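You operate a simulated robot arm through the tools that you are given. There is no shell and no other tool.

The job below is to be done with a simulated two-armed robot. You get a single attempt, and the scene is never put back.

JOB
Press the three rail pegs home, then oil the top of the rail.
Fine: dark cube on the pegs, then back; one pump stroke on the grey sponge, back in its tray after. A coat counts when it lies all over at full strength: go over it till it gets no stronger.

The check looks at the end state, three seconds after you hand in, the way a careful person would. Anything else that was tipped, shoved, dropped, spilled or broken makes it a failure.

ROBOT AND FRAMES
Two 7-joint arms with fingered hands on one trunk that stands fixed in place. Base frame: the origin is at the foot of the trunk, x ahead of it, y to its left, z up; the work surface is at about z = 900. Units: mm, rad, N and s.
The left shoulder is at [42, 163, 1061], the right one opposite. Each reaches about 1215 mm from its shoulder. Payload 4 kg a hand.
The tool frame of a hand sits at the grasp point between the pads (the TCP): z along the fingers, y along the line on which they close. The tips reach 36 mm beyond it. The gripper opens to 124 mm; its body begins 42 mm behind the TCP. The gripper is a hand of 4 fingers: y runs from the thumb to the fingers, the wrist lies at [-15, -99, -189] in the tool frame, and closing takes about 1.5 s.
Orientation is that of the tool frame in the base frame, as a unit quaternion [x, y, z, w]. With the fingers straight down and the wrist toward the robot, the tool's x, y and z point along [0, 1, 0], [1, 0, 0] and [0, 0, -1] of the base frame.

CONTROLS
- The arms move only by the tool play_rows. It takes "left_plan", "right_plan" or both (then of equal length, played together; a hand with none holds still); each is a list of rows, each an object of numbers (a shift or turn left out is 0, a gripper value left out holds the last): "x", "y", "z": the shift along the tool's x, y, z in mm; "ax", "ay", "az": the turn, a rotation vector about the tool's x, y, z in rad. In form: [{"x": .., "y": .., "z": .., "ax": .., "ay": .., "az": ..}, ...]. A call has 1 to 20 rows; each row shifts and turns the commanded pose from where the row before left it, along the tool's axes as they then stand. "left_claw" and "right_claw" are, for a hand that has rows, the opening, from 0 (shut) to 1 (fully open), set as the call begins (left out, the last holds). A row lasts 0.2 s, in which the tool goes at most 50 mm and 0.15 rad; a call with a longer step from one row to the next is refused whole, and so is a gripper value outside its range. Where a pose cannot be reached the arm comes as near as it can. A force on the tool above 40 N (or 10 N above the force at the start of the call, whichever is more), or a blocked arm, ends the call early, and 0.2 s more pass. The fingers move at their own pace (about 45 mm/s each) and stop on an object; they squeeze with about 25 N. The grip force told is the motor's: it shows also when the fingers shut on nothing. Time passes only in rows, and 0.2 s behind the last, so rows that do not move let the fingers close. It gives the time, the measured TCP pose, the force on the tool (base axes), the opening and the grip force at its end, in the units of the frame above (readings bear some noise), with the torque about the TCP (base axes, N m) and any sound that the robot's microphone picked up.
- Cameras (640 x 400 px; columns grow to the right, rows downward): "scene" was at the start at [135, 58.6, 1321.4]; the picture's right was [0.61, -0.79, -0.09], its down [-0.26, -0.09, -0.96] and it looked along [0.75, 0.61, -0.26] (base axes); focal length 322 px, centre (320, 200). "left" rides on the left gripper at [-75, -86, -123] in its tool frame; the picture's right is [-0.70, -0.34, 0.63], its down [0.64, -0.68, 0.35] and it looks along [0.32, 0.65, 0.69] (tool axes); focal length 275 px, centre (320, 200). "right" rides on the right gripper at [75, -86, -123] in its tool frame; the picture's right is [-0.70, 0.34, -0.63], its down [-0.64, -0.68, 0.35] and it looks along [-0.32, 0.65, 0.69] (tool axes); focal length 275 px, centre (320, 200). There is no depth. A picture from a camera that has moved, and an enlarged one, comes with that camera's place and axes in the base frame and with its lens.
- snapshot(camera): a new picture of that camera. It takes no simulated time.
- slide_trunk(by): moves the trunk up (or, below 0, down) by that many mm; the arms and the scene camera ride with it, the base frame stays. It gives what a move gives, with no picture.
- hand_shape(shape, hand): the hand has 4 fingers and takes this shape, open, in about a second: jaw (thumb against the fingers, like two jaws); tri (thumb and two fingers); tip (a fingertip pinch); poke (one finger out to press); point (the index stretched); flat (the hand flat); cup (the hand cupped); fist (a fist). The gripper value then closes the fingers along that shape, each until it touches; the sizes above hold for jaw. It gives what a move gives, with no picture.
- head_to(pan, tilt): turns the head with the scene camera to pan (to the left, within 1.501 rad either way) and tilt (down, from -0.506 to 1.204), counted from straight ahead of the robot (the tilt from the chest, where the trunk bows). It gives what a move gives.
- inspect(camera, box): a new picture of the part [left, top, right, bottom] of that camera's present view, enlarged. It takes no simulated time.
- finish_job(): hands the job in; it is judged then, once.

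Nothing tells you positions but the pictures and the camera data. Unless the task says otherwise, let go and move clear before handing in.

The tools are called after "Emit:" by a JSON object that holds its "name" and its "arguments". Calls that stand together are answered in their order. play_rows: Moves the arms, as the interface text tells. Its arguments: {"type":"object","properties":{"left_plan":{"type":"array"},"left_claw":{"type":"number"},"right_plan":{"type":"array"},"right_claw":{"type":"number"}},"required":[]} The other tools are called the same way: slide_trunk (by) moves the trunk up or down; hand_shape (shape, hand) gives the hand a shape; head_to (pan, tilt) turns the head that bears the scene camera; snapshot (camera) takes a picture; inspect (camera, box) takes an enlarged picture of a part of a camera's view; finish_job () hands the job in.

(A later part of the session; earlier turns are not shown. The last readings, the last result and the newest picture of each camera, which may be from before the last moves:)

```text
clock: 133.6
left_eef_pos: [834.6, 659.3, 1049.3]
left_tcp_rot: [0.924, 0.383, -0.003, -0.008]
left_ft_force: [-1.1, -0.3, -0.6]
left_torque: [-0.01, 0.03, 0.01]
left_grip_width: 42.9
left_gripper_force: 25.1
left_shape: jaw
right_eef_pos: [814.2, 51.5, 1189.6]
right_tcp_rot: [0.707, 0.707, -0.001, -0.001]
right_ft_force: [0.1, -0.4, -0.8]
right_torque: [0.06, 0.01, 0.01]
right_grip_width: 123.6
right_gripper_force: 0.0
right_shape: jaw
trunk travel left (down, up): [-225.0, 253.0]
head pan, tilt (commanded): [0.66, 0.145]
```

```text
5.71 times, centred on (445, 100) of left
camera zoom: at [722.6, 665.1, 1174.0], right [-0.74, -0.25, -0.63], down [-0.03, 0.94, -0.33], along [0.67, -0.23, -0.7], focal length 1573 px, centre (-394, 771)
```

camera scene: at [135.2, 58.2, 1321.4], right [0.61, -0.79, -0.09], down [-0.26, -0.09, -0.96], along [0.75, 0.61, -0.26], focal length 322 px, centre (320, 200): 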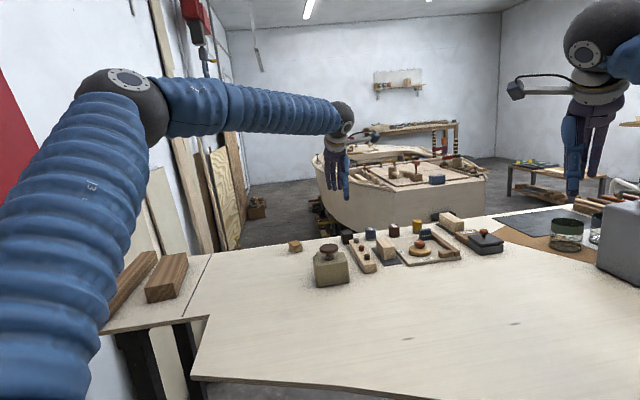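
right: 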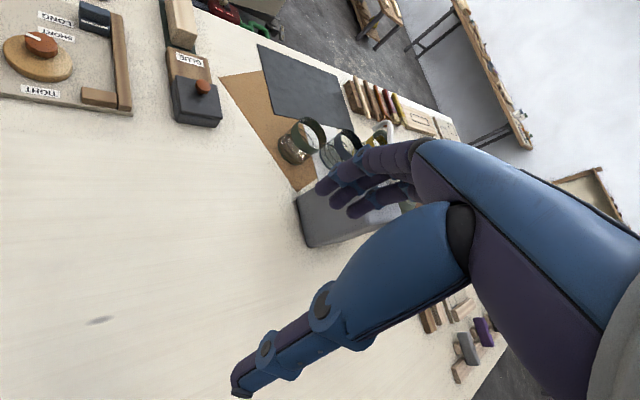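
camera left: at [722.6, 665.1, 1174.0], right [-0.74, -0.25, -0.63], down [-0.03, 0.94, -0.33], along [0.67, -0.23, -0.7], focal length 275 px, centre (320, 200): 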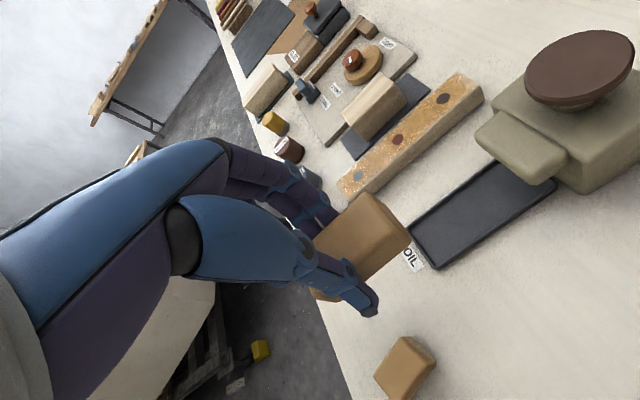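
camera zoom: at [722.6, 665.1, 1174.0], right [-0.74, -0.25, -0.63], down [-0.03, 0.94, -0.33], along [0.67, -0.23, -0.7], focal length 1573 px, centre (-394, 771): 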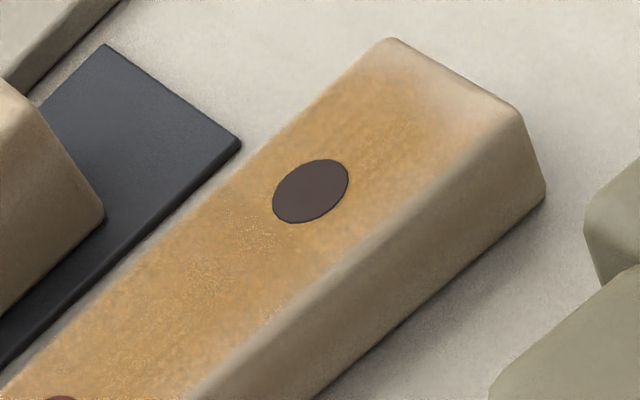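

The view shows the middle is well coated, but the strips at both ends are paler, since the sponge spent less time there. I go back onto the rail and work the ends more, running well past the near end.

Emit:
{"name": "play_rows", "arguments": {"left_plan": [{"x": -20, "y": 31}, {"x": -20, "y": 31}, {"x": -20, "y": 31}, {"x": -20, "y": 31}, {}, {"z": 25}, {"z": 25}, {"z": 20}, {"z": 7}, {"z": 3}, {}]}}

Emit:
{"name": "inspect", "arguments": {"camera": "scene", "box": [335, 205, 405, 275]}}

```text
clock: 136.0
left_eef_pos: [864.2, 516.1, 969.5]
left_tcp_rot: [0.924, 0.382, -0.002, -0.007]
left_ft_force: [0.6, 2.4, 12.8]
left_torque: [-0.07, -0.19, 0.01]
left_grip_width: 43.1
left_gripper_force: 24.8
left_shape: jaw
right_eef_pos: [813.4, 50.8, 1190.4]
right_tcp_rot: [0.707, 0.707, 0.0, 0.0]
right_ft_force: [-0.4, -0.7, -0.1]
right_torque: [0.01, 0.01, 0.02]
right_grip_width: 123.9
right_gripper_force: 0.0
right_shape: jaw
trunk travel left (down, up): [-225.0, 253.0]
head pan, tilt (commanded): [0.66, 0.145]
```

```text
5.71 times, centred on (370, 240) of scene
camera zoom: at [134.1, 58.2, 1321.8], right [0.61, -0.79, -0.09], down [-0.26, -0.09, -0.96], along [0.75, 0.61, -0.26], focal length 1839 px, centre (34, -29)
```

zoom: 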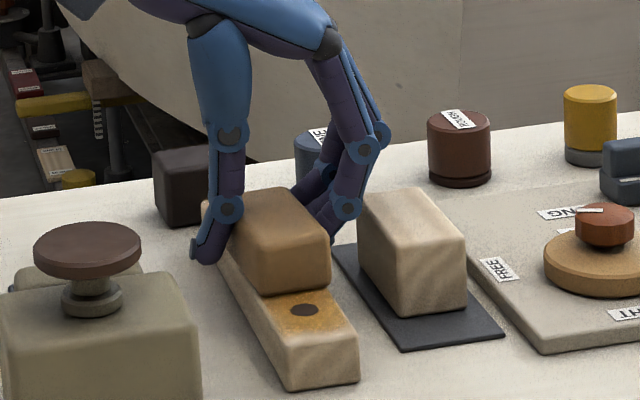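

Contact is back at 13 N. I stroke to the near end, running half the sponge past it, and scrub there at several side offsets.

Emit:
{"name": "play_rows", "arguments": {"left_plan": [{"x": -10}, {"x": -12}, {"x": -12}, {"x": -12}, {"x": -12}, {"x": -12}, {"x": -10}, {}, {"x": 12}, {"x": 12}, {"x": 10}, {"y": -4}, {"x": -12}, {"x": -12}, {"x": -12}, {"x": 12}, {"x": 12}, {"x": 12}, {}]}}

Emit:
{"name": "inspect", "arguments": {"camera": "scene", "box": [325, 205, 405, 275]}}

```text
clock: 140.0
left_eef_pos: [827.2, 484.5, 968.5]
left_tcp_rot: [0.924, 0.383, -0.003, -0.008]
left_ft_force: [-2.7, -4.4, 15.0]
left_torque: [-0.25, -0.08, -0.08]
left_grip_width: 43.2
left_gripper_force: 25.4
left_shape: jaw
right_eef_pos: [813.9, 50.1, 1190.7]
right_tcp_rot: [0.707, 0.707, 0.0, 0.0]
right_ft_force: [-0.2, 1.1, -0.4]
right_torque: [-0.01, 0.0, 0.02]
right_grip_width: 123.8
right_gripper_force: 0.1
right_shape: jaw
trunk travel left (down, up): [-225.0, 253.0]
head pan, tilt (commanded): [0.66, 0.145]
```

```text
5.71 times, centred on (365, 240) of scene
camera zoom: at [133.7, 57.6, 1321.7], right [0.61, -0.79, -0.09], down [-0.26, -0.09, -0.96], along [0.75, 0.61, -0.26], focal length 1839 px, centre (63, -29)
```

zoom: 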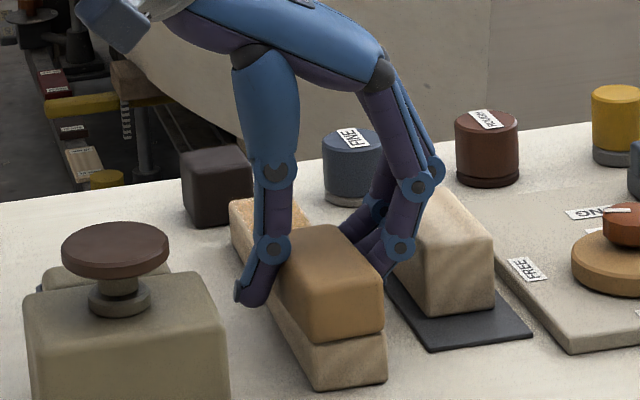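

Emit:
{"name": "play_rows", "arguments": {"left_plan": [{"x": -12}, {"x": -12}, {"x": -12}, {"y": 4}, {"x": 12}, {"x": 12}, {"x": 12}, {"x": -12}, {"x": -12}, {"x": -12}, {"y": 4}, {"x": 12}, {"x": 12}, {"x": 12}, {"x": -12}, {"x": -12}, {"x": -12}, {}]}}

Emit:
{"name": "play_rows", "arguments": {"left_plan": [{"x": 12}, {"x": 12}, {"x": 12}, {"x": -12}, {"x": -12}, {"x": -12}, {"y": -4}, {"x": 12}, {"x": 12}, {"x": 12}, {"x": -12}, {"x": -12}, {"x": -12}, {"y": -4}, {"x": 12}, {"x": 12}, {"x": 12}, {}]}}

```text
clock: 143.8
left_eef_pos: [808.0, 456.9, 968.8]
left_tcp_rot: [0.924, 0.383, -0.003, -0.007]
left_ft_force: [3.7, 3.6, 15.5]
left_torque: [-0.06, -0.27, 0.06]
left_grip_width: 43.4
left_gripper_force: 24.8
left_shape: jaw
right_eef_pos: [814.3, 50.8, 1189.8]
right_tcp_rot: [0.707, 0.707, 0.0, -0.001]
right_ft_force: [0.9, 0.0, 0.5]
right_torque: [0.01, 0.01, -0.01]
right_grip_width: 123.5
right_gripper_force: 0.1
right_shape: jaw
trunk travel left (down, up): [-225.0, 253.0]
head pan, tilt (commanded): [0.66, 0.145]
```

```text
clock: 147.6
left_eef_pos: [827.1, 487.1, 969.4]
left_tcp_rot: [0.924, 0.383, -0.002, -0.008]
left_ft_force: [-3.7, -3.8, 14.2]
left_torque: [-0.25, -0.03, -0.06]
left_grip_width: 43.3
left_gripper_force: 25.1
left_shape: jaw
right_eef_pos: [813.4, 50.2, 1190.3]
right_tcp_rot: [0.707, 0.707, 0.0, 0.0]
right_ft_force: [0.3, -0.1, 1.0]
right_torque: [-0.01, 0.04, -0.03]
right_grip_width: 123.7
right_gripper_force: 0.0
right_shape: jaw
trunk travel left (down, up): [-225.0, 253.0]
head pan, tilt (commanded): [0.66, 0.145]
```

Now a full stroke to the far end and repeated scrubbing there, staying clear of the cube.

Emit:
{"name": "play_rows", "arguments": {"left_plan": [{"x": 12}, {"x": 12}, {"x": 12}, {"x": 12}, {"x": 12}, {"x": 12}, {"x": 12}, {"x": 12}, {"x": 12}, {"x": 12}, {}, {"x": -12}, {"x": -12}, {"x": 12}, {"x": 12}, {"x": -12}, {"x": -12}, {"x": 12}, {"x": 12}, {}]}}

Emit:
{"name": "inspect", "arguments": {"camera": "scene", "box": [340, 210, 400, 275]}}

Emit:
{"name": "inspect", "arguments": {"camera": "left", "box": [240, 60, 560, 350]}}

```text
clock: 151.8
left_eef_pos: [912.9, 570.3, 968.7]
left_tcp_rot: [0.924, 0.382, -0.003, -0.008]
left_ft_force: [-2.3, -4.9, 12.7]
left_torque: [-0.25, -0.05, -0.06]
left_grip_width: 43.4
left_gripper_force: 25.1
left_shape: jaw
right_eef_pos: [814.1, 50.1, 1190.8]
right_tcp_rot: [0.707, 0.707, 0.0, 0.001]
right_ft_force: [-0.2, -0.5, -0.3]
right_torque: [0.0, 0.0, -0.02]
right_grip_width: 123.6
right_gripper_force: 0.0
right_shape: jaw
trunk travel left (down, up): [-225.0, 253.0]
head pan, tilt (commanded): [0.66, 0.145]
```

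```text
6.15 times, centred on (370, 242) of scene
camera zoom: at [134.0, 57.6, 1321.6], right [0.61, -0.79, -0.09], down [-0.26, -0.09, -0.96], along [0.75, 0.61, -0.26], focal length 1980 px, centre (12, -62)
```

zoom: 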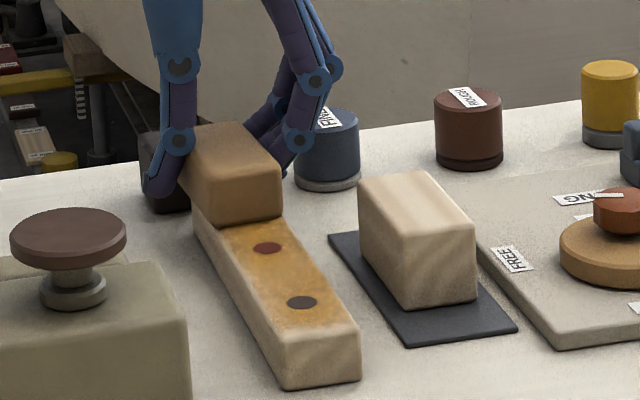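

```text
1.38 times, centred on (400, 205) of left
camera zoom: at [800.6, 574.6, 1094.3], right [-0.74, -0.25, -0.63], down [-0.03, 0.94, -0.33], along [0.67, -0.23, -0.7], focal length 380 px, centre (210, 193)
```

zoom: 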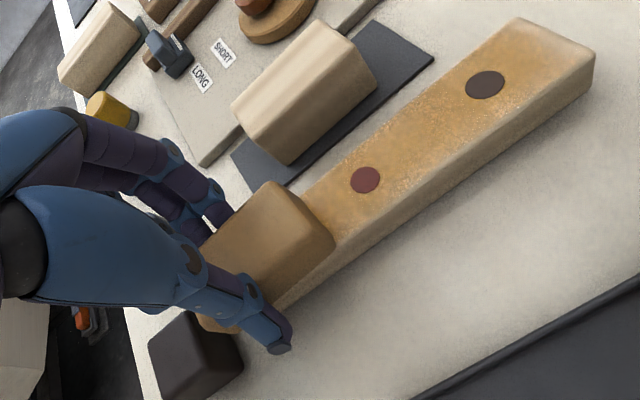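

Emit:
{"name": "inspect", "arguments": {"camera": "left", "box": [470, 60, 580, 150]}}

Emit:
{"name": "inspect", "arguments": {"camera": "scene", "box": [370, 250, 402, 272]}}

```text
4.44 times, centred on (525, 105) of left
camera zoom: at [800.6, 574.6, 1094.3], right [-0.74, -0.25, -0.63], down [-0.03, 0.94, -0.33], along [0.67, -0.23, -0.7], focal length 1224 px, centre (-591, 622)
```

zoom: 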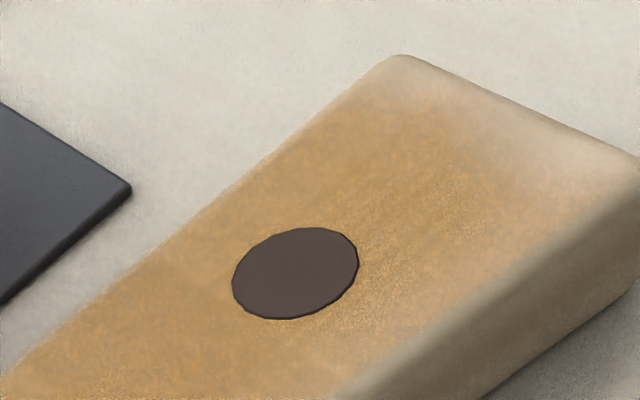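

```text
16.00 times, centred on (386, 261) of scene
camera zoom: at [134.0, 57.6, 1321.6], right [0.61, -0.79, -0.09], down [-0.26, -0.09, -0.96], along [0.75, 0.61, -0.26], focal length 5149 px, centre (-736, -776)
```

zoom: 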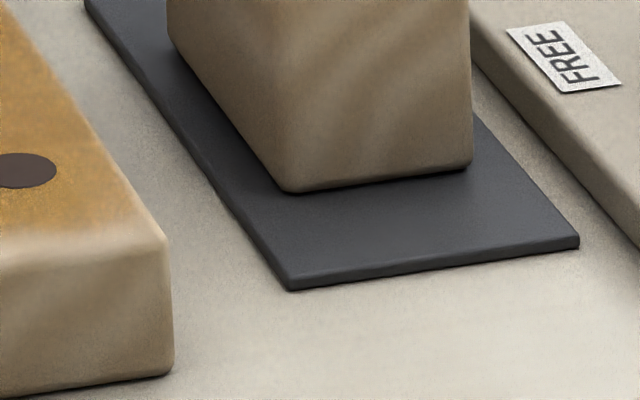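

The near end's pale line did not change with extra scrubbing, so it is just the rounded edge. I finish scrubbing the far end at the other side offsets.

Emit:
{"name": "play_rows", "arguments": {"left_plan": [{"y": 4}, {"x": -12}, {"x": -12}, {"x": 12}, {"x": 12}, {"x": -12}, {"x": -12}, {"x": 12}, {"x": 12}, {"y": 4}, {"x": -12}, {"x": -12}, {"x": 12}, {"x": 12}, {"x": -12}, {"x": -12}, {"x": 12}, {"x": 12}, {}]}}

Emit:
{"name": "play_rows", "arguments": {"left_plan": [{"y": -2}, {"x": -12}, {"x": -12}, {"x": -12}, {"x": -12}, {"x": -12}, {"x": -12}, {"x": -12}, {"x": -12}, {"x": -12}, {"x": -12}, {"x": -12}, {}]}}

Emit:
{"name": "play_rows", "arguments": {"left_plan": [{"y": -2}, {"x": 12}, {"x": 12}, {"x": 12}, {"x": 12}, {"x": 12}, {"x": 10}, {}]}}

```text
clock: 155.8
left_eef_pos: [919.6, 564.7, 969.3]
left_tcp_rot: [0.924, 0.383, -0.002, -0.007]
left_ft_force: [-1.9, -4.4, 11.6]
left_torque: [-0.24, -0.03, -0.08]
left_grip_width: 43.5
left_gripper_force: 25.4
left_shape: jaw
right_eef_pos: [815.7, 50.6, 1190.7]
right_tcp_rot: [0.707, 0.707, 0.0, 0.0]
right_ft_force: [0.1, -0.1, 0.2]
right_torque: [0.03, 0.02, 0.03]
right_grip_width: 123.7
right_gripper_force: 0.1
right_shape: jaw
trunk travel left (down, up): [-225.0, 253.0]
head pan, tilt (commanded): [0.66, 0.145]
```

```text
clock: 158.6
left_eef_pos: [822.3, 474.6, 968.7]
left_tcp_rot: [0.924, 0.383, -0.002, -0.007]
left_ft_force: [3.1, 3.6, 19.0]
left_torque: [-0.06, -0.24, 0.04]
left_grip_width: 43.4
left_gripper_force: 25.3
left_shape: jaw
right_eef_pos: [814.2, 51.1, 1190.6]
right_tcp_rot: [0.707, 0.708, 0.0, 0.0]
right_ft_force: [0.3, 0.3, 0.8]
right_torque: [0.01, -0.02, 0.03]
right_grip_width: 123.8
right_gripper_force: 0.0
right_shape: jaw
trunk travel left (down, up): [-225.0, 253.0]
head pan, tilt (commanded): [0.66, 0.145]
```

```text
clock: 160.4
left_eef_pos: [872.8, 525.0, 968.3]
left_tcp_rot: [0.924, 0.383, -0.003, -0.009]
left_ft_force: [-2.6, -1.5, 13.3]
left_torque: [-0.17, -0.11, 0.0]
left_grip_width: 43.4
left_gripper_force: 24.9
left_shape: jaw
right_eef_pos: [814.0, 51.6, 1190.3]
right_tcp_rot: [0.707, 0.708, 0.001, 0.0]
right_ft_force: [0.1, -0.8, -0.7]
right_torque: [0.02, 0.01, -0.04]
right_grip_width: 123.7
right_gripper_force: 0.1
right_shape: jaw
trunk travel left (down, up): [-225.0, 253.0]
head pan, tilt (commanded): [0.66, 0.145]
```

I lift off again and return to the same viewpoint to compare with the reference.

Emit:
{"name": "play_rows", "arguments": {"left_plan": [{"z": -10}, {"z": -20}, {"z": -25}, {"z": -25}, {"x": 17, "y": -31}, {"x": 17, "y": -31}, {"x": 17, "y": -31}, {"x": 17, "y": -31}, {}, {}]}}

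Emit:
{"name": "inspect", "arguments": {"camera": "left", "box": [330, 80, 490, 220]}}

Emit:
{"name": "inspect", "arguments": {"camera": "left", "box": [335, 130, 415, 200]}}

Emit:
{"name": "inspect", "arguments": {"camera": "left", "box": [405, 65, 485, 135]}}

Emit:
{"name": "inspect", "arguments": {"camera": "scene", "box": [345, 225, 395, 275]}}

```text
clock: 162.6
left_eef_pos: [833.8, 660.6, 1050.3]
left_tcp_rot: [0.924, 0.383, -0.004, -0.008]
left_ft_force: [-0.8, -0.6, -0.5]
left_torque: [-0.02, 0.01, 0.0]
left_grip_width: 43.0
left_gripper_force: 24.9
left_shape: jaw
right_eef_pos: [813.9, 52.6, 1190.6]
right_tcp_rot: [0.707, 0.707, -0.001, -0.001]
right_ft_force: [0.0, 0.1, 0.2]
right_torque: [-0.02, 0.0, 0.0]
right_grip_width: 124.0
right_gripper_force: 0.1
right_shape: jaw
trunk travel left (down, up): [-225.0, 253.0]
head pan, tilt (commanded): [0.66, 0.145]
```

```text
2.86 times, centred on (410, 150) of left
camera zoom: at [721.5, 664.8, 1175.2], right [-0.74, -0.25, -0.63], down [-0.03, 0.94, -0.33], along [0.67, -0.23, -0.7], focal length 786 px, centre (63, 343)
```

zoom: 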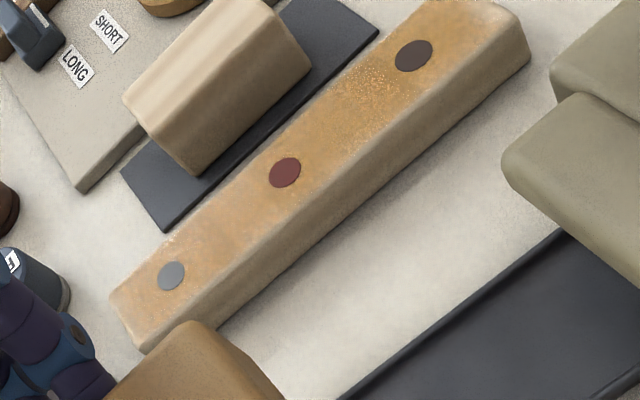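

```text
5.71 times, centred on (375, 165) of left
camera zoom: at [721.5, 664.8, 1175.2], right [-0.74, -0.25, -0.63], down [-0.03, 0.94, -0.33], along [0.67, -0.23, -0.7], focal length 1573 px, centre (6, 400)
```

zoom: 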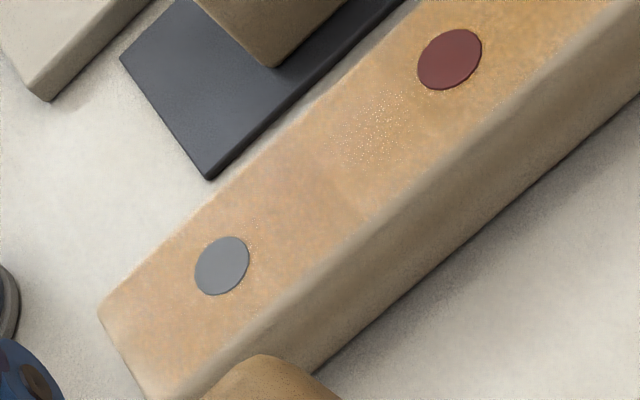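

```text
5.71 times, centred on (445, 100) of left
camera zoom: at [721.5, 664.8, 1175.2], right [-0.74, -0.25, -0.63], down [-0.03, 0.94, -0.33], along [0.67, -0.23, -0.7], focal length 1573 px, centre (-394, 771)
```

zoom: 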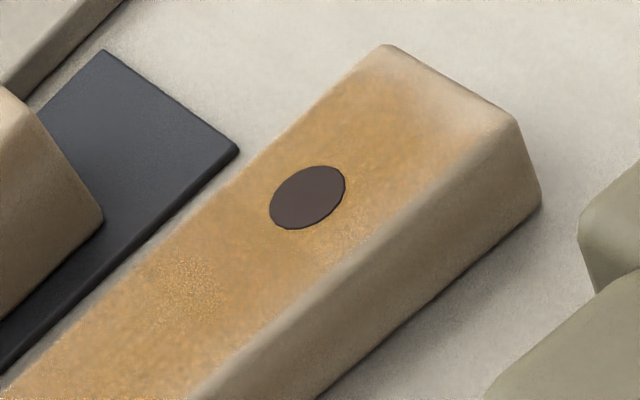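

```text
8.00 times, centred on (370, 250) of scene
camera zoom: at [135.0, 59.0, 1321.4], right [0.61, -0.79, -0.09], down [-0.26, -0.09, -0.96], along [0.75, 0.61, -0.26], focal length 2574 px, centre (-80, -200)
```

zoom: 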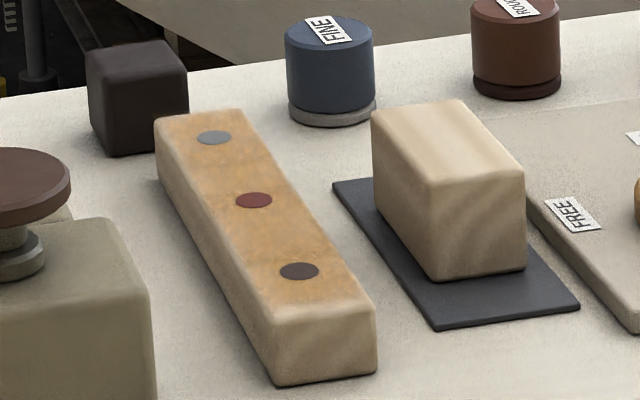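

The picture matches the reference, so the coat no longer deepens. I check the near end's pale corner once more at high zoom, comparing it with the bare block's edge.

Emit:
{"name": "inspect", "arguments": {"camera": "left", "box": [440, 68, 488, 104]}}

Emit:
{"name": "inspect", "arguments": {"camera": "left", "box": [345, 160, 395, 205]}}

Emit:
{"name": "inspect", "arguments": {"camera": "scene", "box": [368, 252, 394, 272]}}

```text
11.11 times, centred on (464, 86) of left
camera zoom: at [721.5, 664.8, 1175.2], right [-0.74, -0.25, -0.63], down [-0.03, 0.94, -0.33], along [0.67, -0.23, -0.7], focal length 3059 px, centre (-1280, 1467)
```

zoom: 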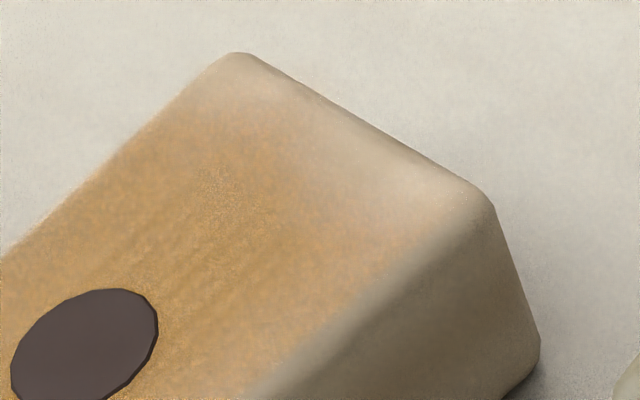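

```text
8.89 times, centred on (370, 182) of left
camera zoom: at [721.5, 664.8, 1175.2], right [-0.74, -0.25, -0.63], down [-0.03, 0.94, -0.33], along [0.67, -0.23, -0.7], focal length 2447 px, centre (-124, 356)
```

zoom: 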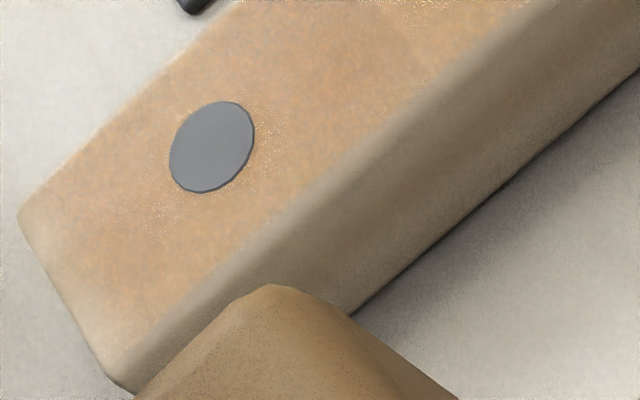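

```text
16.00 times, centred on (381, 262) of scene
camera zoom: at [135.0, 59.0, 1321.4], right [0.61, -0.79, -0.09], down [-0.26, -0.09, -0.96], along [0.75, 0.61, -0.26], focal length 5149 px, centre (-656, -792)
```

zoom: 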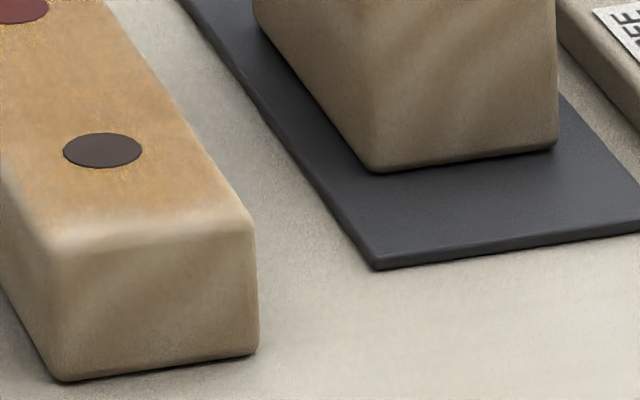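

The flat top is saturated; only a narrow strip at the near end's near corner still looks a shade paler. I go back once more and work exactly that end strip.

Emit:
{"name": "play_rows", "arguments": {"left_plan": [{"x": -29, "y": 31}, {"x": -29, "y": 31}, {"x": -29, "y": 31}, {"x": -29, "y": 31}, {}, {"z": 25}, {"z": 25}, {"z": 20}, {"z": 7}, {"z": 3}, {}]}}

Emit:
{"name": "play_rows", "arguments": {"left_plan": [{"x": -12}, {"x": -12}, {"x": -12}, {"x": -12}, {"x": -8}, {}, {"x": 8}, {"x": 8}, {"x": 8}, {"y": -4}, {"x": -8}, {"x": -8}, {"x": -8}, {"x": 8}, {"x": 8}, {"x": 8}, {"x": -8}, {"x": -8}, {"x": -8}, {}]}}

Emit:
{"name": "inspect", "arguments": {"camera": "scene", "box": [325, 205, 405, 275]}}

```text
clock: 165.0
left_eef_pos: [838.6, 491.6, 969.0]
left_tcp_rot: [0.924, 0.383, -0.002, -0.007]
left_ft_force: [-0.8, 0.6, 10.5]
left_torque: [-0.13, -0.12, 0.02]
left_grip_width: 42.9
left_gripper_force: 24.8
left_shape: jaw
right_eef_pos: [814.1, 50.6, 1191.8]
right_tcp_rot: [0.707, 0.707, 0.0, 0.0]
right_ft_force: [0.0, 0.3, -0.5]
right_torque: [-0.04, 0.01, -0.03]
right_grip_width: 123.9
right_gripper_force: 0.1
right_shape: jaw
trunk travel left (down, up): [-225.0, 253.0]
head pan, tilt (commanded): [0.66, 0.145]
```

```text
clock: 169.2
left_eef_pos: [796.7, 453.9, 969.2]
left_tcp_rot: [0.924, 0.383, -0.002, -0.008]
left_ft_force: [3.3, 3.7, 14.3]
left_torque: [-0.03, -0.39, 0.1]
left_grip_width: 43.6
left_gripper_force: 24.8
left_shape: jaw
right_eef_pos: [815.2, 51.0, 1190.7]
right_tcp_rot: [0.707, 0.707, 0.0, 0.0]
right_ft_force: [0.7, 0.6, -0.5]
right_torque: [0.01, 0.0, 0.03]
right_grip_width: 123.6
right_gripper_force: 0.1
right_shape: jaw
trunk travel left (down, up): [-225.0, 253.0]
head pan, tilt (commanded): [0.66, 0.145]
```

```text
5.71 times, centred on (365, 240) of scene
camera zoom: at [134.3, 58.3, 1321.6], right [0.61, -0.79, -0.09], down [-0.26, -0.09, -0.96], along [0.75, 0.61, -0.26], focal length 1839 px, centre (63, -29)
```

zoom: 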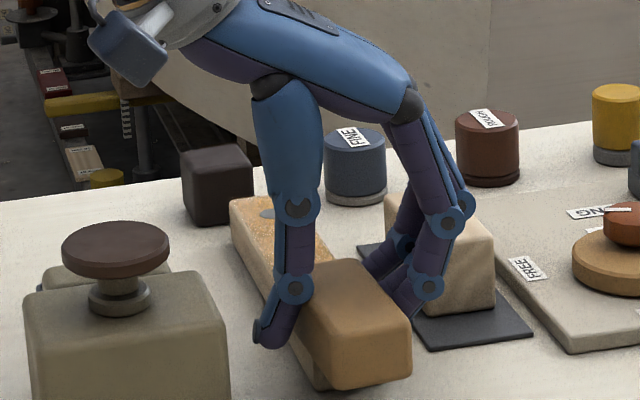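

Emit:
{"name": "play_rows", "arguments": {"left_plan": [{"x": 8}, {"x": 8}, {"x": 8}, {"y": 4}, {"x": -8}, {"x": -8}, {"x": -8}, {"x": 8}, {"x": 8}, {"x": 8}, {"x": -8}, {"x": -8}, {"x": -8}, {"y": 4}, {"x": 8}, {"x": 8}, {"x": 8}, {"x": -8}, {"x": -8}, {}]}}

Emit:
{"name": "play_rows", "arguments": {"left_plan": [{"x": -8}, {"x": 8}, {"x": 8}, {"x": 8}, {"y": -4}, {"x": -8}, {"x": -8}, {"x": 8}, {"x": 8}, {"x": 12}, {"x": 12}, {"x": 12}, {"x": 12}, {"x": 12}, {"x": 12}, {"x": 12}, {"x": 12}, {}]}}

Emit:
{"name": "inspect", "arguments": {"camera": "scene", "box": [358, 244, 394, 272]}}

```text
clock: 173.4
left_eef_pos: [805.5, 454.2, 969.9]
left_tcp_rot: [0.924, 0.383, -0.003, -0.007]
left_ft_force: [3.1, 4.3, 16.5]
left_torque: [-0.06, -0.24, 0.07]
left_grip_width: 43.4
left_gripper_force: 25.2
left_shape: jaw
right_eef_pos: [813.3, 51.1, 1191.1]
right_tcp_rot: [0.707, 0.707, 0.0, 0.0]
right_ft_force: [-0.1, 0.1, 0.0]
right_torque: [0.0, -0.01, 0.02]
right_grip_width: 123.7
right_gripper_force: 0.1
right_shape: jaw
trunk travel left (down, up): [-225.0, 253.0]
head pan, tilt (commanded): [0.66, 0.145]
```

```text
clock: 177.2
left_eef_pos: [883.7, 536.6, 969.3]
left_tcp_rot: [0.924, 0.383, -0.002, -0.008]
left_ft_force: [-0.6, -3.3, 17.6]
left_torque: [-0.25, -0.11, -0.07]
left_grip_width: 43.4
left_gripper_force: 25.0
left_shape: jaw
right_eef_pos: [814.1, 49.6, 1191.0]
right_tcp_rot: [0.707, 0.707, 0.001, 0.0]
right_ft_force: [0.2, -0.4, 0.8]
right_torque: [-0.02, 0.0, -0.03]
right_grip_width: 123.8
right_gripper_force: 0.0
right_shape: jaw
trunk travel left (down, up): [-225.0, 253.0]
head pan, tilt (commanded): [0.66, 0.145]
```

```text
14.29 times, centred on (376, 258) of scene
camera zoom: at [133.7, 57.5, 1321.7], right [0.61, -0.79, -0.09], down [-0.26, -0.09, -0.96], along [0.75, 0.61, -0.26], focal length 4597 px, centre (-480, -629)
```

zoom: 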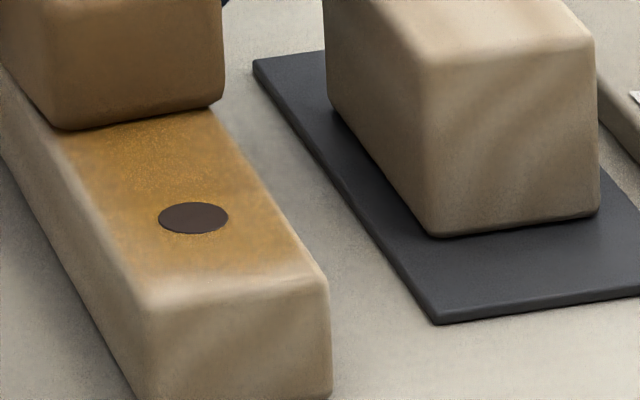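

The coat now runs up to the rounding at the near end. One last full pass over the length, then I lift off and compare once more.

Emit:
{"name": "play_rows", "arguments": {"left_plan": [{"y": 3}, {"x": 12}, {"x": 12}, {"x": 12}, {"x": 8}, {"y": -3}, {"x": -12}, {"x": -12}, {"x": 12}, {"x": 12}, {"y": -3}, {"x": -12}, {"x": -12}, {"x": -12}, {"x": -12}, {"x": -12}, {}]}}

Emit:
{"name": "play_rows", "arguments": {"left_plan": [{"y": 3}, {"z": -10}, {"z": -20}, {"z": -25}, {"z": -25}, {"x": 17, "y": -31}, {"x": 17, "y": -31}, {"x": 17, "y": -31}, {"x": 17, "y": -31}, {}, {}]}}

Emit:
{"name": "snapshot", "arguments": {"camera": "left"}}

Emit:
{"name": "inspect", "arguments": {"camera": "left", "box": [330, 60, 500, 200]}}

Emit:
{"name": "inspect", "arguments": {"camera": "scene", "box": [345, 225, 395, 275]}}

```text
clock: 180.8
left_eef_pos: [868.6, 526.3, 969.3]
left_tcp_rot: [0.924, 0.383, -0.002, -0.007]
left_ft_force: [1.1, 2.7, 14.5]
left_torque: [-0.13, -0.18, 0.0]
left_grip_width: 43.4
left_gripper_force: 25.2
left_shape: jaw
right_eef_pos: [814.2, 50.7, 1191.3]
right_tcp_rot: [0.707, 0.707, -0.001, 0.0]
right_ft_force: [-0.7, 0.2, -0.2]
right_torque: [-0.01, -0.04, -0.01]
right_grip_width: 123.6
right_gripper_force: 0.0
right_shape: jaw
trunk travel left (down, up): [-225.0, 253.0]
head pan, tilt (commanded): [0.66, 0.145]
```

```text
clock: 183.2
left_eef_pos: [834.0, 661.6, 1050.1]
left_tcp_rot: [0.924, 0.383, -0.003, -0.007]
left_ft_force: [0.0, -0.9, -0.3]
left_torque: [-0.01, -0.03, 0.04]
left_grip_width: 42.9
left_gripper_force: 24.7
left_shape: jaw
right_eef_pos: [815.6, 51.5, 1190.1]
right_tcp_rot: [0.708, 0.707, 0.0, -0.001]
right_ft_force: [-0.8, 0.4, -0.5]
right_torque: [0.04, -0.01, -0.03]
right_grip_width: 123.6
right_gripper_force: 0.1
right_shape: jaw
trunk travel left (down, up): [-225.0, 253.0]
head pan, tilt (commanded): [0.66, 0.145]
```

```text
taken
camera left: at [721.8, 665.6, 1174.4], right [-0.74, -0.25, -0.63], down [-0.03, 0.94, -0.33], along [0.67, -0.23, -0.7], focal length 275 px, centre (320, 200)
```

left: 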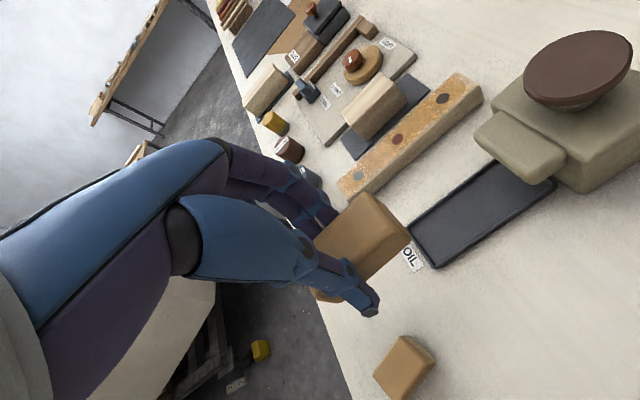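

```text
2.86 times, centred on (415, 130) of left
camera zoom: at [721.8, 665.6, 1174.4], right [-0.74, -0.25, -0.63], down [-0.03, 0.94, -0.33], along [0.67, -0.23, -0.7], focal length 786 px, centre (49, 400)
```

zoom: 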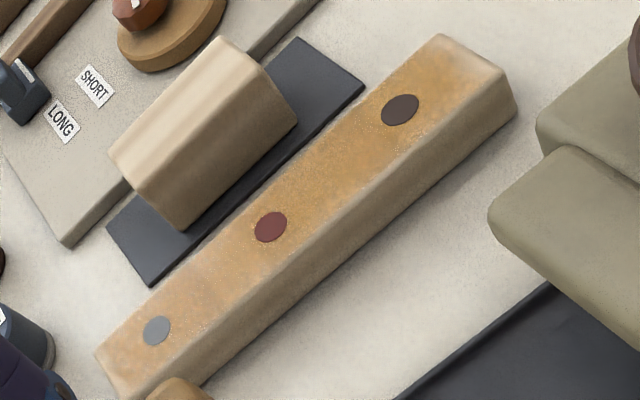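

```text
8.00 times, centred on (370, 250) of scene
camera zoom: at [135.1, 59.0, 1321.4], right [0.61, -0.79, -0.09], down [-0.26, -0.09, -0.96], along [0.75, 0.61, -0.26], focal length 2574 px, centre (-80, -200)
```

zoom: 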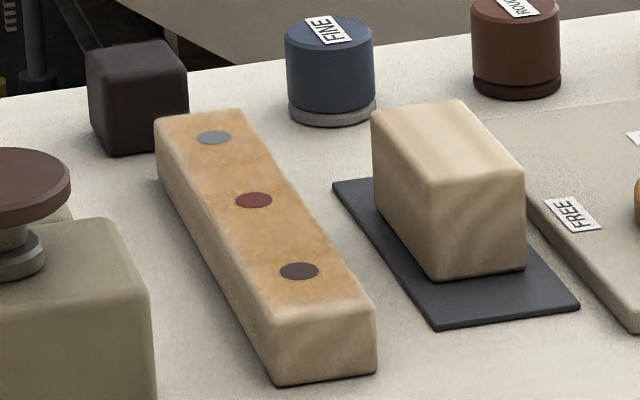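

The coat is unchanged in depth and even along the whole rail. Now I bring the sponge back over the open part of the tray, restoring the tilt it was picked up with.

Emit:
{"name": "play_rows", "arguments": {"left_plan": [{"x": -23.2, "y": 6.7}, {"x": -23.2, "y": 6.7}, {"x": -23.2, "y": 6.7}, {"ax": 0.063}, {"z": 20, "y": 1.6}, {"z": 20, "y": 1.6}, {"z": 20, "y": 1.6}, {}, {}]}}

Emit:
{"name": "snapshot", "arguments": {"camera": "left"}}

Emit:
{"name": "inspect", "arguments": {"camera": "left", "box": [270, 150, 510, 350]}}

```text
clock: 185.2
left_eef_pos: [800.2, 598.0, 989.5]
left_tcp_rot: [0.923, 0.383, -0.015, -0.038]
left_ft_force: [0.4, 0.4, 0.7]
left_torque: [0.04, 0.01, -0.02]
left_grip_width: 43.2
left_gripper_force: 25.0
left_shape: jaw
right_eef_pos: [814.5, 50.5, 1190.4]
right_tcp_rot: [0.707, 0.707, -0.001, -0.001]
right_ft_force: [0.1, 0.4, 0.0]
right_torque: [-0.02, -0.01, -0.01]
right_grip_width: 123.6
right_gripper_force: 0.1
right_shape: jaw
trunk travel left (down, up): [-225.0, 253.0]
head pan, tilt (commanded): [0.66, 0.145]
```

```text
taken
camera left: at [693.6, 596.3, 1119.6], right [-0.77, -0.22, -0.6], down [-0.04, 0.96, -0.29], along [0.64, -0.2, -0.74], focal length 275 px, centre (320, 200)
```

left: 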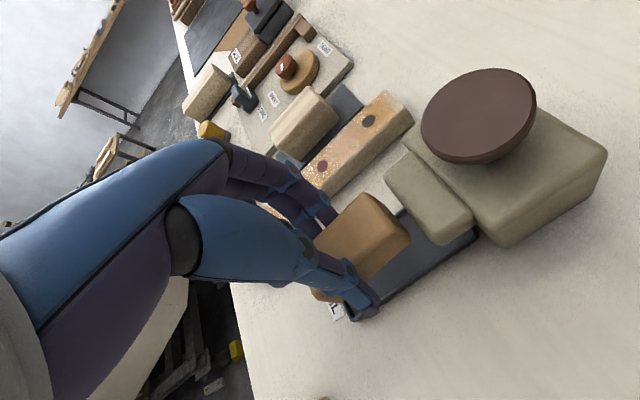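

```text
2.00 times, centred on (390, 250) of left
camera zoom: at [693.6, 596.3, 1119.6], right [-0.77, -0.22, -0.6], down [-0.04, 0.96, -0.29], along [0.64, -0.2, -0.74], focal length 551 px, centre (180, 100)
```

zoom: 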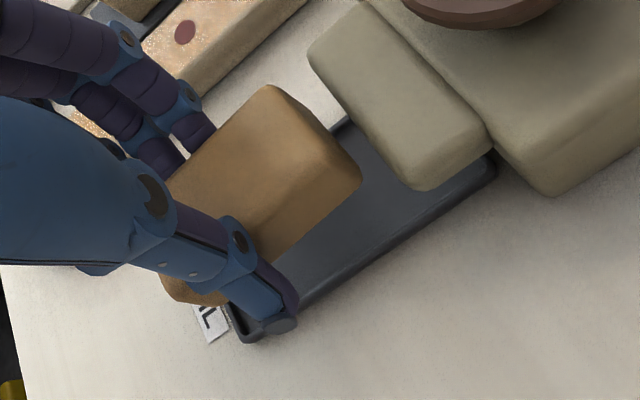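

The sponge sits in the hand just as when picked up. I lower it to just above the tray rim and check.

Emit:
{"name": "play_rows", "arguments": {"left_plan": [{"z": 13, "y": 1.04}, {"z": 13, "y": 1.04}, {"z": 8, "y": 0.64}, {}, {}]}}

Emit:
{"name": "inspect", "arguments": {"camera": "left", "box": [270, 170, 470, 340]}}

```text
clock: 186.4
left_eef_pos: [800.1, 597.2, 955.0]
left_tcp_rot: [0.923, 0.383, -0.015, -0.036]
left_ft_force: [0.3, -0.8, -0.4]
left_torque: [0.0, -0.02, 0.0]
left_grip_width: 42.8
left_gripper_force: 24.9
left_shape: jaw
right_eef_pos: [814.2, 50.8, 1190.0]
right_tcp_rot: [0.707, 0.707, 0.0, -0.001]
right_ft_force: [-0.5, 0.7, -0.4]
right_torque: [-0.03, -0.01, -0.02]
right_grip_width: 123.9
right_gripper_force: 0.1
right_shape: jaw
trunk travel left (down, up): [-225.0, 253.0]
head pan, tilt (commanded): [0.66, 0.145]
```

```text
2.35 times, centred on (370, 255) of left
camera zoom: at [693.4, 596.3, 1085.1], right [-0.77, -0.22, -0.6], down [-0.04, 0.96, -0.29], along [0.64, -0.2, -0.74], focal length 648 px, centre (202, 71)
```

zoom: 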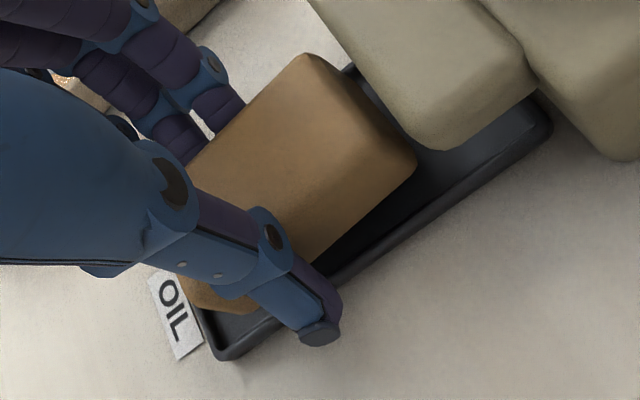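

It hangs over the tray with even margins. I lower to about 2–3 mm above the floor, then slide it back under the nose while watching the force.

Emit:
{"name": "play_rows", "arguments": {"left_plan": [{"z": 2.2, "y": 0.18}, {"z": 2.2, "y": 0.18}, {}]}}

Emit:
{"name": "inspect", "arguments": {"camera": "left", "box": [270, 170, 470, 340]}}

```text
clock: 187.2
left_eef_pos: [797.5, 596.4, 951.2]
left_tcp_rot: [0.923, 0.383, -0.015, -0.037]
left_ft_force: [0.8, -1.0, -0.7]
left_torque: [0.0, -0.01, 0.01]
left_grip_width: 42.9
left_gripper_force: 25.1
left_shape: jaw
right_eef_pos: [816.0, 51.3, 1190.3]
right_tcp_rot: [0.707, 0.707, -0.001, -0.001]
right_ft_force: [0.7, -0.2, 0.0]
right_torque: [0.01, 0.01, -0.02]
right_grip_width: 123.8
right_gripper_force: 0.1
right_shape: jaw
trunk travel left (down, up): [-225.0, 253.0]
head pan, tilt (commanded): [0.66, 0.145]
```

```text
2.35 times, centred on (370, 255) of left
camera zoom: at [692.8, 595.6, 1080.7], right [-0.77, -0.22, -0.6], down [-0.04, 0.96, -0.29], along [0.64, -0.2, -0.74], focal length 648 px, centre (202, 71)
```

zoom: 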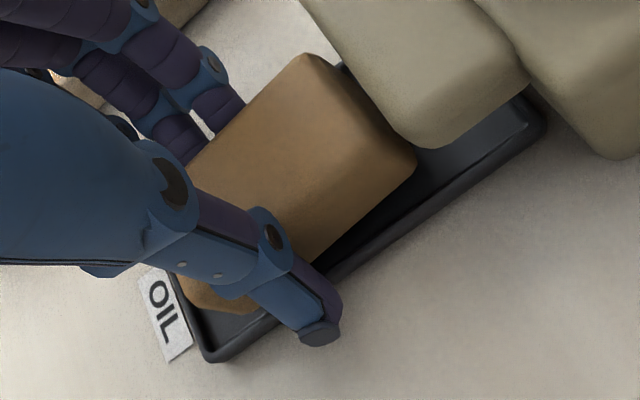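

Emit:
{"name": "play_rows", "arguments": {"left_plan": [{"z": 0.6}, {"x": -4}, {"x": -4}, {"x": -4}, {}]}}

Emit:
{"name": "play_rows", "arguments": {"left_plan": [{"x": -4}, {"x": -4}, {"x": -3}, {}]}}

Emit:
{"name": "inspect", "arguments": {"camera": "left", "box": [270, 170, 470, 340]}}

```text
clock: 188.4
left_eef_pos: [790.8, 587.9, 950.1]
left_tcp_rot: [0.923, 0.383, -0.016, -0.037]
left_ft_force: [0.9, 0.0, -0.2]
left_torque: [-0.04, 0.02, 0.02]
left_grip_width: 43.0
left_gripper_force: 24.6
left_shape: jaw
right_eef_pos: [815.6, 50.6, 1190.1]
right_tcp_rot: [0.707, 0.707, -0.001, 0.0]
right_ft_force: [0.9, 0.0, -1.3]
right_torque: [-0.01, -0.01, 0.0]
right_grip_width: 123.6
right_gripper_force: 0.1
right_shape: jaw
trunk travel left (down, up): [-225.0, 253.0]
head pan, tilt (commanded): [0.66, 0.145]
```

```text
clock: 189.4
left_eef_pos: [782.1, 579.8, 949.8]
left_tcp_rot: [0.923, 0.382, -0.016, -0.037]
left_ft_force: [0.0, 0.2, -0.2]
left_torque: [0.0, 0.02, -0.01]
left_grip_width: 42.9
left_gripper_force: 24.9
left_shape: jaw
right_eef_pos: [816.9, 52.8, 1190.1]
right_tcp_rot: [0.707, 0.707, 0.0, -0.001]
right_ft_force: [-0.2, 0.5, -0.1]
right_torque: [0.01, 0.01, -0.01]
right_grip_width: 123.8
right_gripper_force: 0.1
right_shape: jaw
trunk travel left (down, up): [-225.0, 253.0]
head pan, tilt (commanded): [0.66, 0.145]
```

```text
2.35 times, centred on (370, 255) of left
camera zoom: at [676.7, 579.3, 1080.4], right [-0.77, -0.22, -0.6], down [-0.04, 0.96, -0.29], along [0.64, -0.2, -0.74], focal length 648 px, centre (202, 71)
```

zoom: 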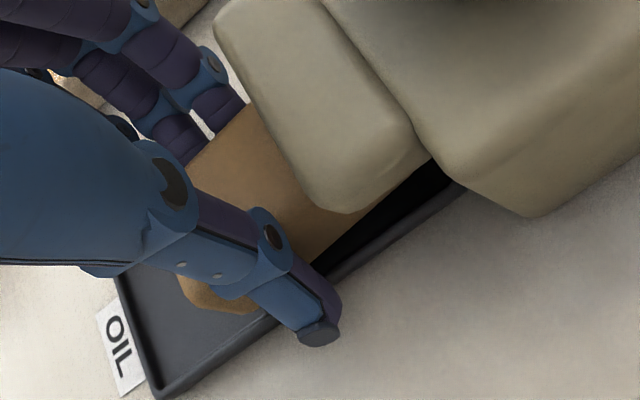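

It slid back without any contact. Now I lower gently until it touches the tray floor.

Emit:
{"name": "play_rows", "arguments": {"left_plan": [{"z": 1, "y": 0.08}, {"z": 1, "y": 0.08}, {}]}}

```text
clock: 190.2
left_eef_pos: [783.3, 580.0, 948.9]
left_tcp_rot: [0.923, 0.382, -0.015, -0.037]
left_ft_force: [-0.3, 1.5, 6.8]
left_torque: [-0.07, -0.05, 0.0]
left_grip_width: 42.9
left_gripper_force: 24.8
left_shape: jaw
right_eef_pos: [813.7, 51.4, 1191.1]
right_tcp_rot: [0.708, 0.706, -0.001, 0.001]
right_ft_force: [0.3, -0.1, -0.5]
right_torque: [0.03, 0.0, -0.01]
right_grip_width: 123.7
right_gripper_force: 0.1
right_shape: jaw
trunk travel left (down, up): [-225.0, 253.0]
head pan, tilt (commanded): [0.66, 0.145]
```

The sponge rests on the tray floor. I ease the pressure slightly and open the hand.

Emit:
{"name": "play_rows", "arguments": {"left_plan": [{"z": -0.7}, {}]}}

Emit:
{"name": "play_rows", "arguments": {"left_plan": [{}, {}, {}, {}], "left_claw": 0.57}}

Emit:
{"name": "inspect", "arguments": {"camera": "left", "box": [270, 150, 510, 370]}}

```text
clock: 190.8
left_eef_pos: [782.8, 580.6, 950.0]
left_tcp_rot: [0.923, 0.383, -0.016, -0.037]
left_ft_force: [-0.4, 0.4, 4.7]
left_torque: [-0.04, -0.02, -0.03]
left_grip_width: 43.0
left_gripper_force: 25.1
left_shape: jaw
right_eef_pos: [814.3, 50.5, 1191.1]
right_tcp_rot: [0.707, 0.707, 0.001, 0.001]
right_ft_force: [-0.3, 0.6, -0.3]
right_torque: [-0.03, -0.03, 0.0]
right_grip_width: 123.5
right_gripper_force: 0.1
right_shape: jaw
trunk travel left (down, up): [-225.0, 253.0]
head pan, tilt (commanded): [0.66, 0.145]
```

```text
clock: 191.8
left_eef_pos: [782.7, 580.0, 949.3]
left_tcp_rot: [0.923, 0.382, -0.016, -0.038]
left_ft_force: [0.1, 0.6, 0.3]
left_torque: [-0.02, -0.01, 0.02]
left_grip_width: 69.9
left_gripper_force: 0.0
left_shape: jaw
right_eef_pos: [815.7, 51.7, 1190.7]
right_tcp_rot: [0.708, 0.707, -0.001, -0.001]
right_ft_force: [-0.7, -0.6, 0.5]
right_torque: [0.02, -0.01, 0.0]
right_grip_width: 123.8
right_gripper_force: 0.0
right_shape: jaw
trunk travel left (down, up): [-225.0, 253.0]
head pan, tilt (commanded): [0.66, 0.145]
```

```text
1.82 times, centred on (390, 260) of left
camera zoom: at [676.9, 579.1, 1079.5], right [-0.77, -0.22, -0.6], down [-0.04, 0.96, -0.29], along [0.64, -0.2, -0.74], focal length 500 px, centre (193, 91)
```

zoom: 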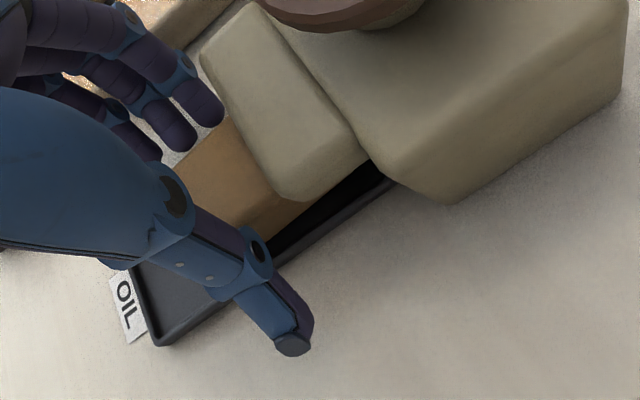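

The sponge is released flat in its tray. I rise straight up and clear, then check everything.

Emit:
{"name": "play_rows", "arguments": {"left_plan": [{"z": -10, "y": -0.8}, {"z": -20, "y": -1.6}, {"z": -25, "y": -2}, {"z": -25, "y": -2}, {"z": -25, "y": -2}, {"ax": -0.08}, {"x": 10, "y": -30}, {"x": 10, "y": -30}, {"x": 10, "y": -30}, {}, {}]}}

Emit:
{"name": "snapshot", "arguments": {"camera": "left"}}

Emit:
{"name": "inspect", "arguments": {"camera": "left", "box": [380, 40, 640, 240]}}

Emit:
{"name": "inspect", "arguments": {"camera": "scene", "box": [280, 200, 520, 300]}}

```text
clock: 194.2
left_eef_pos: [740.1, 665.9, 1054.5]
left_tcp_rot: [0.924, 0.382, 0.0, 0.0]
left_ft_force: [-0.3, -0.1, 0.2]
left_torque: [-0.02, 0.02, 0.0]
left_grip_width: 70.1
left_gripper_force: 0.0
left_shape: jaw
right_eef_pos: [814.4, 53.1, 1190.5]
right_tcp_rot: [0.707, 0.707, 0.0, 0.0]
right_ft_force: [-0.4, 0.3, 0.7]
right_torque: [-0.02, -0.04, 0.01]
right_grip_width: 123.6
right_gripper_force: 0.1
right_shape: jaw
trunk travel left (down, up): [-225.0, 253.0]
head pan, tilt (commanded): [0.66, 0.145]
```

```text
taken
camera left: at [626.5, 672.0, 1177.5], right [-0.73, -0.25, -0.63], down [-0.03, 0.94, -0.35], along [0.68, -0.24, -0.69], focal length 275 px, centre (320, 200)
```

left: 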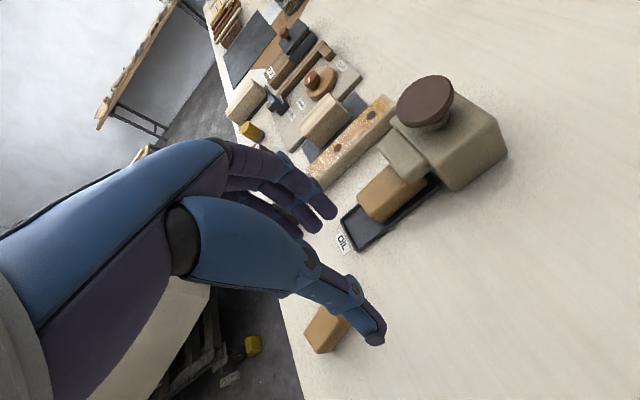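

```text
2.00 times, centred on (510, 140) of left
camera zoom: at [626.5, 672.0, 1177.5], right [-0.73, -0.25, -0.63], down [-0.03, 0.94, -0.35], along [0.68, -0.24, -0.69], focal length 551 px, centre (-60, 320)
```

zoom: 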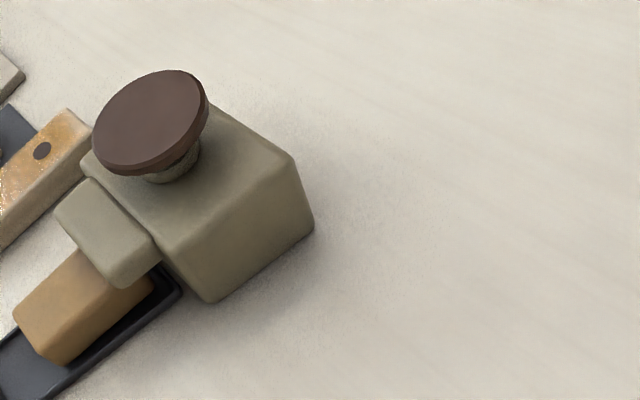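

```text
2.67 times, centred on (400, 250) of scene
camera zoom: at [134.9, 59.0, 1321.4], right [0.61, -0.79, -0.09], down [-0.26, -0.09, -0.96], along [0.75, 0.61, -0.26], focal length 858 px, centre (107, 67)
```

zoom: 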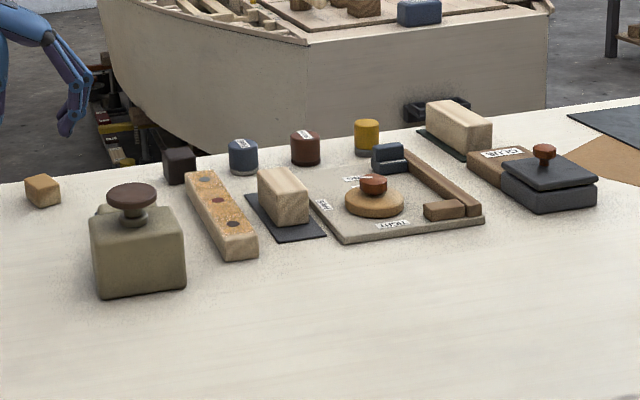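

Everything stands as at the start except for the oiled rail. I zoom in on the sponge in its tray and once more on the rail.

Emit:
{"name": "inspect", "arguments": {"camera": "left", "box": [330, 140, 450, 260]}}

Emit:
{"name": "inspect", "arguments": {"camera": "left", "box": [300, 85, 410, 195]}}

Emit:
{"name": "inspect", "arguments": {"camera": "scene", "box": [340, 230, 390, 275]}}

```text
3.33 times, centred on (390, 200) of left
camera zoom: at [626.5, 672.0, 1177.5], right [-0.73, -0.25, -0.63], down [-0.03, 0.94, -0.35], along [0.68, -0.24, -0.69], focal length 918 px, centre (87, 200)
```

zoom: 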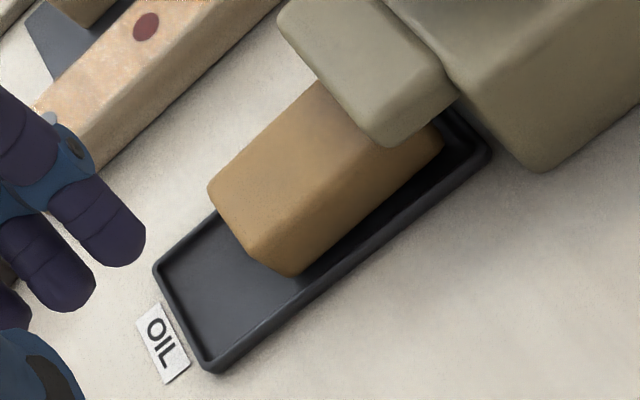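

```text
3.64 times, centred on (355, 140) of left
camera zoom: at [626.5, 672.0, 1177.5], right [-0.73, -0.25, -0.63], down [-0.03, 0.94, -0.35], along [0.68, -0.24, -0.69], focal length 1001 px, centre (193, 418)
```

zoom: 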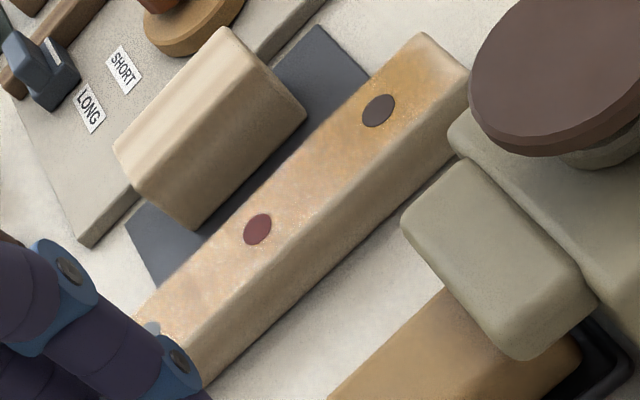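

```text
8.89 times, centred on (365, 252) of scene
camera zoom: at [134.9, 59.0, 1321.4], right [0.61, -0.79, -0.09], down [-0.26, -0.09, -0.96], along [0.75, 0.61, -0.26], focal length 2861 px, centre (-80, -267)
```

zoom: 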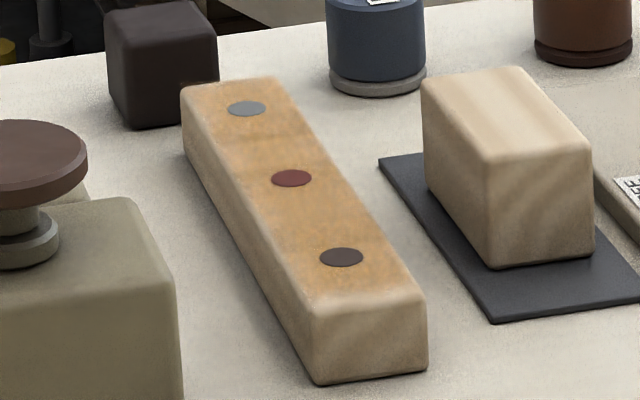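

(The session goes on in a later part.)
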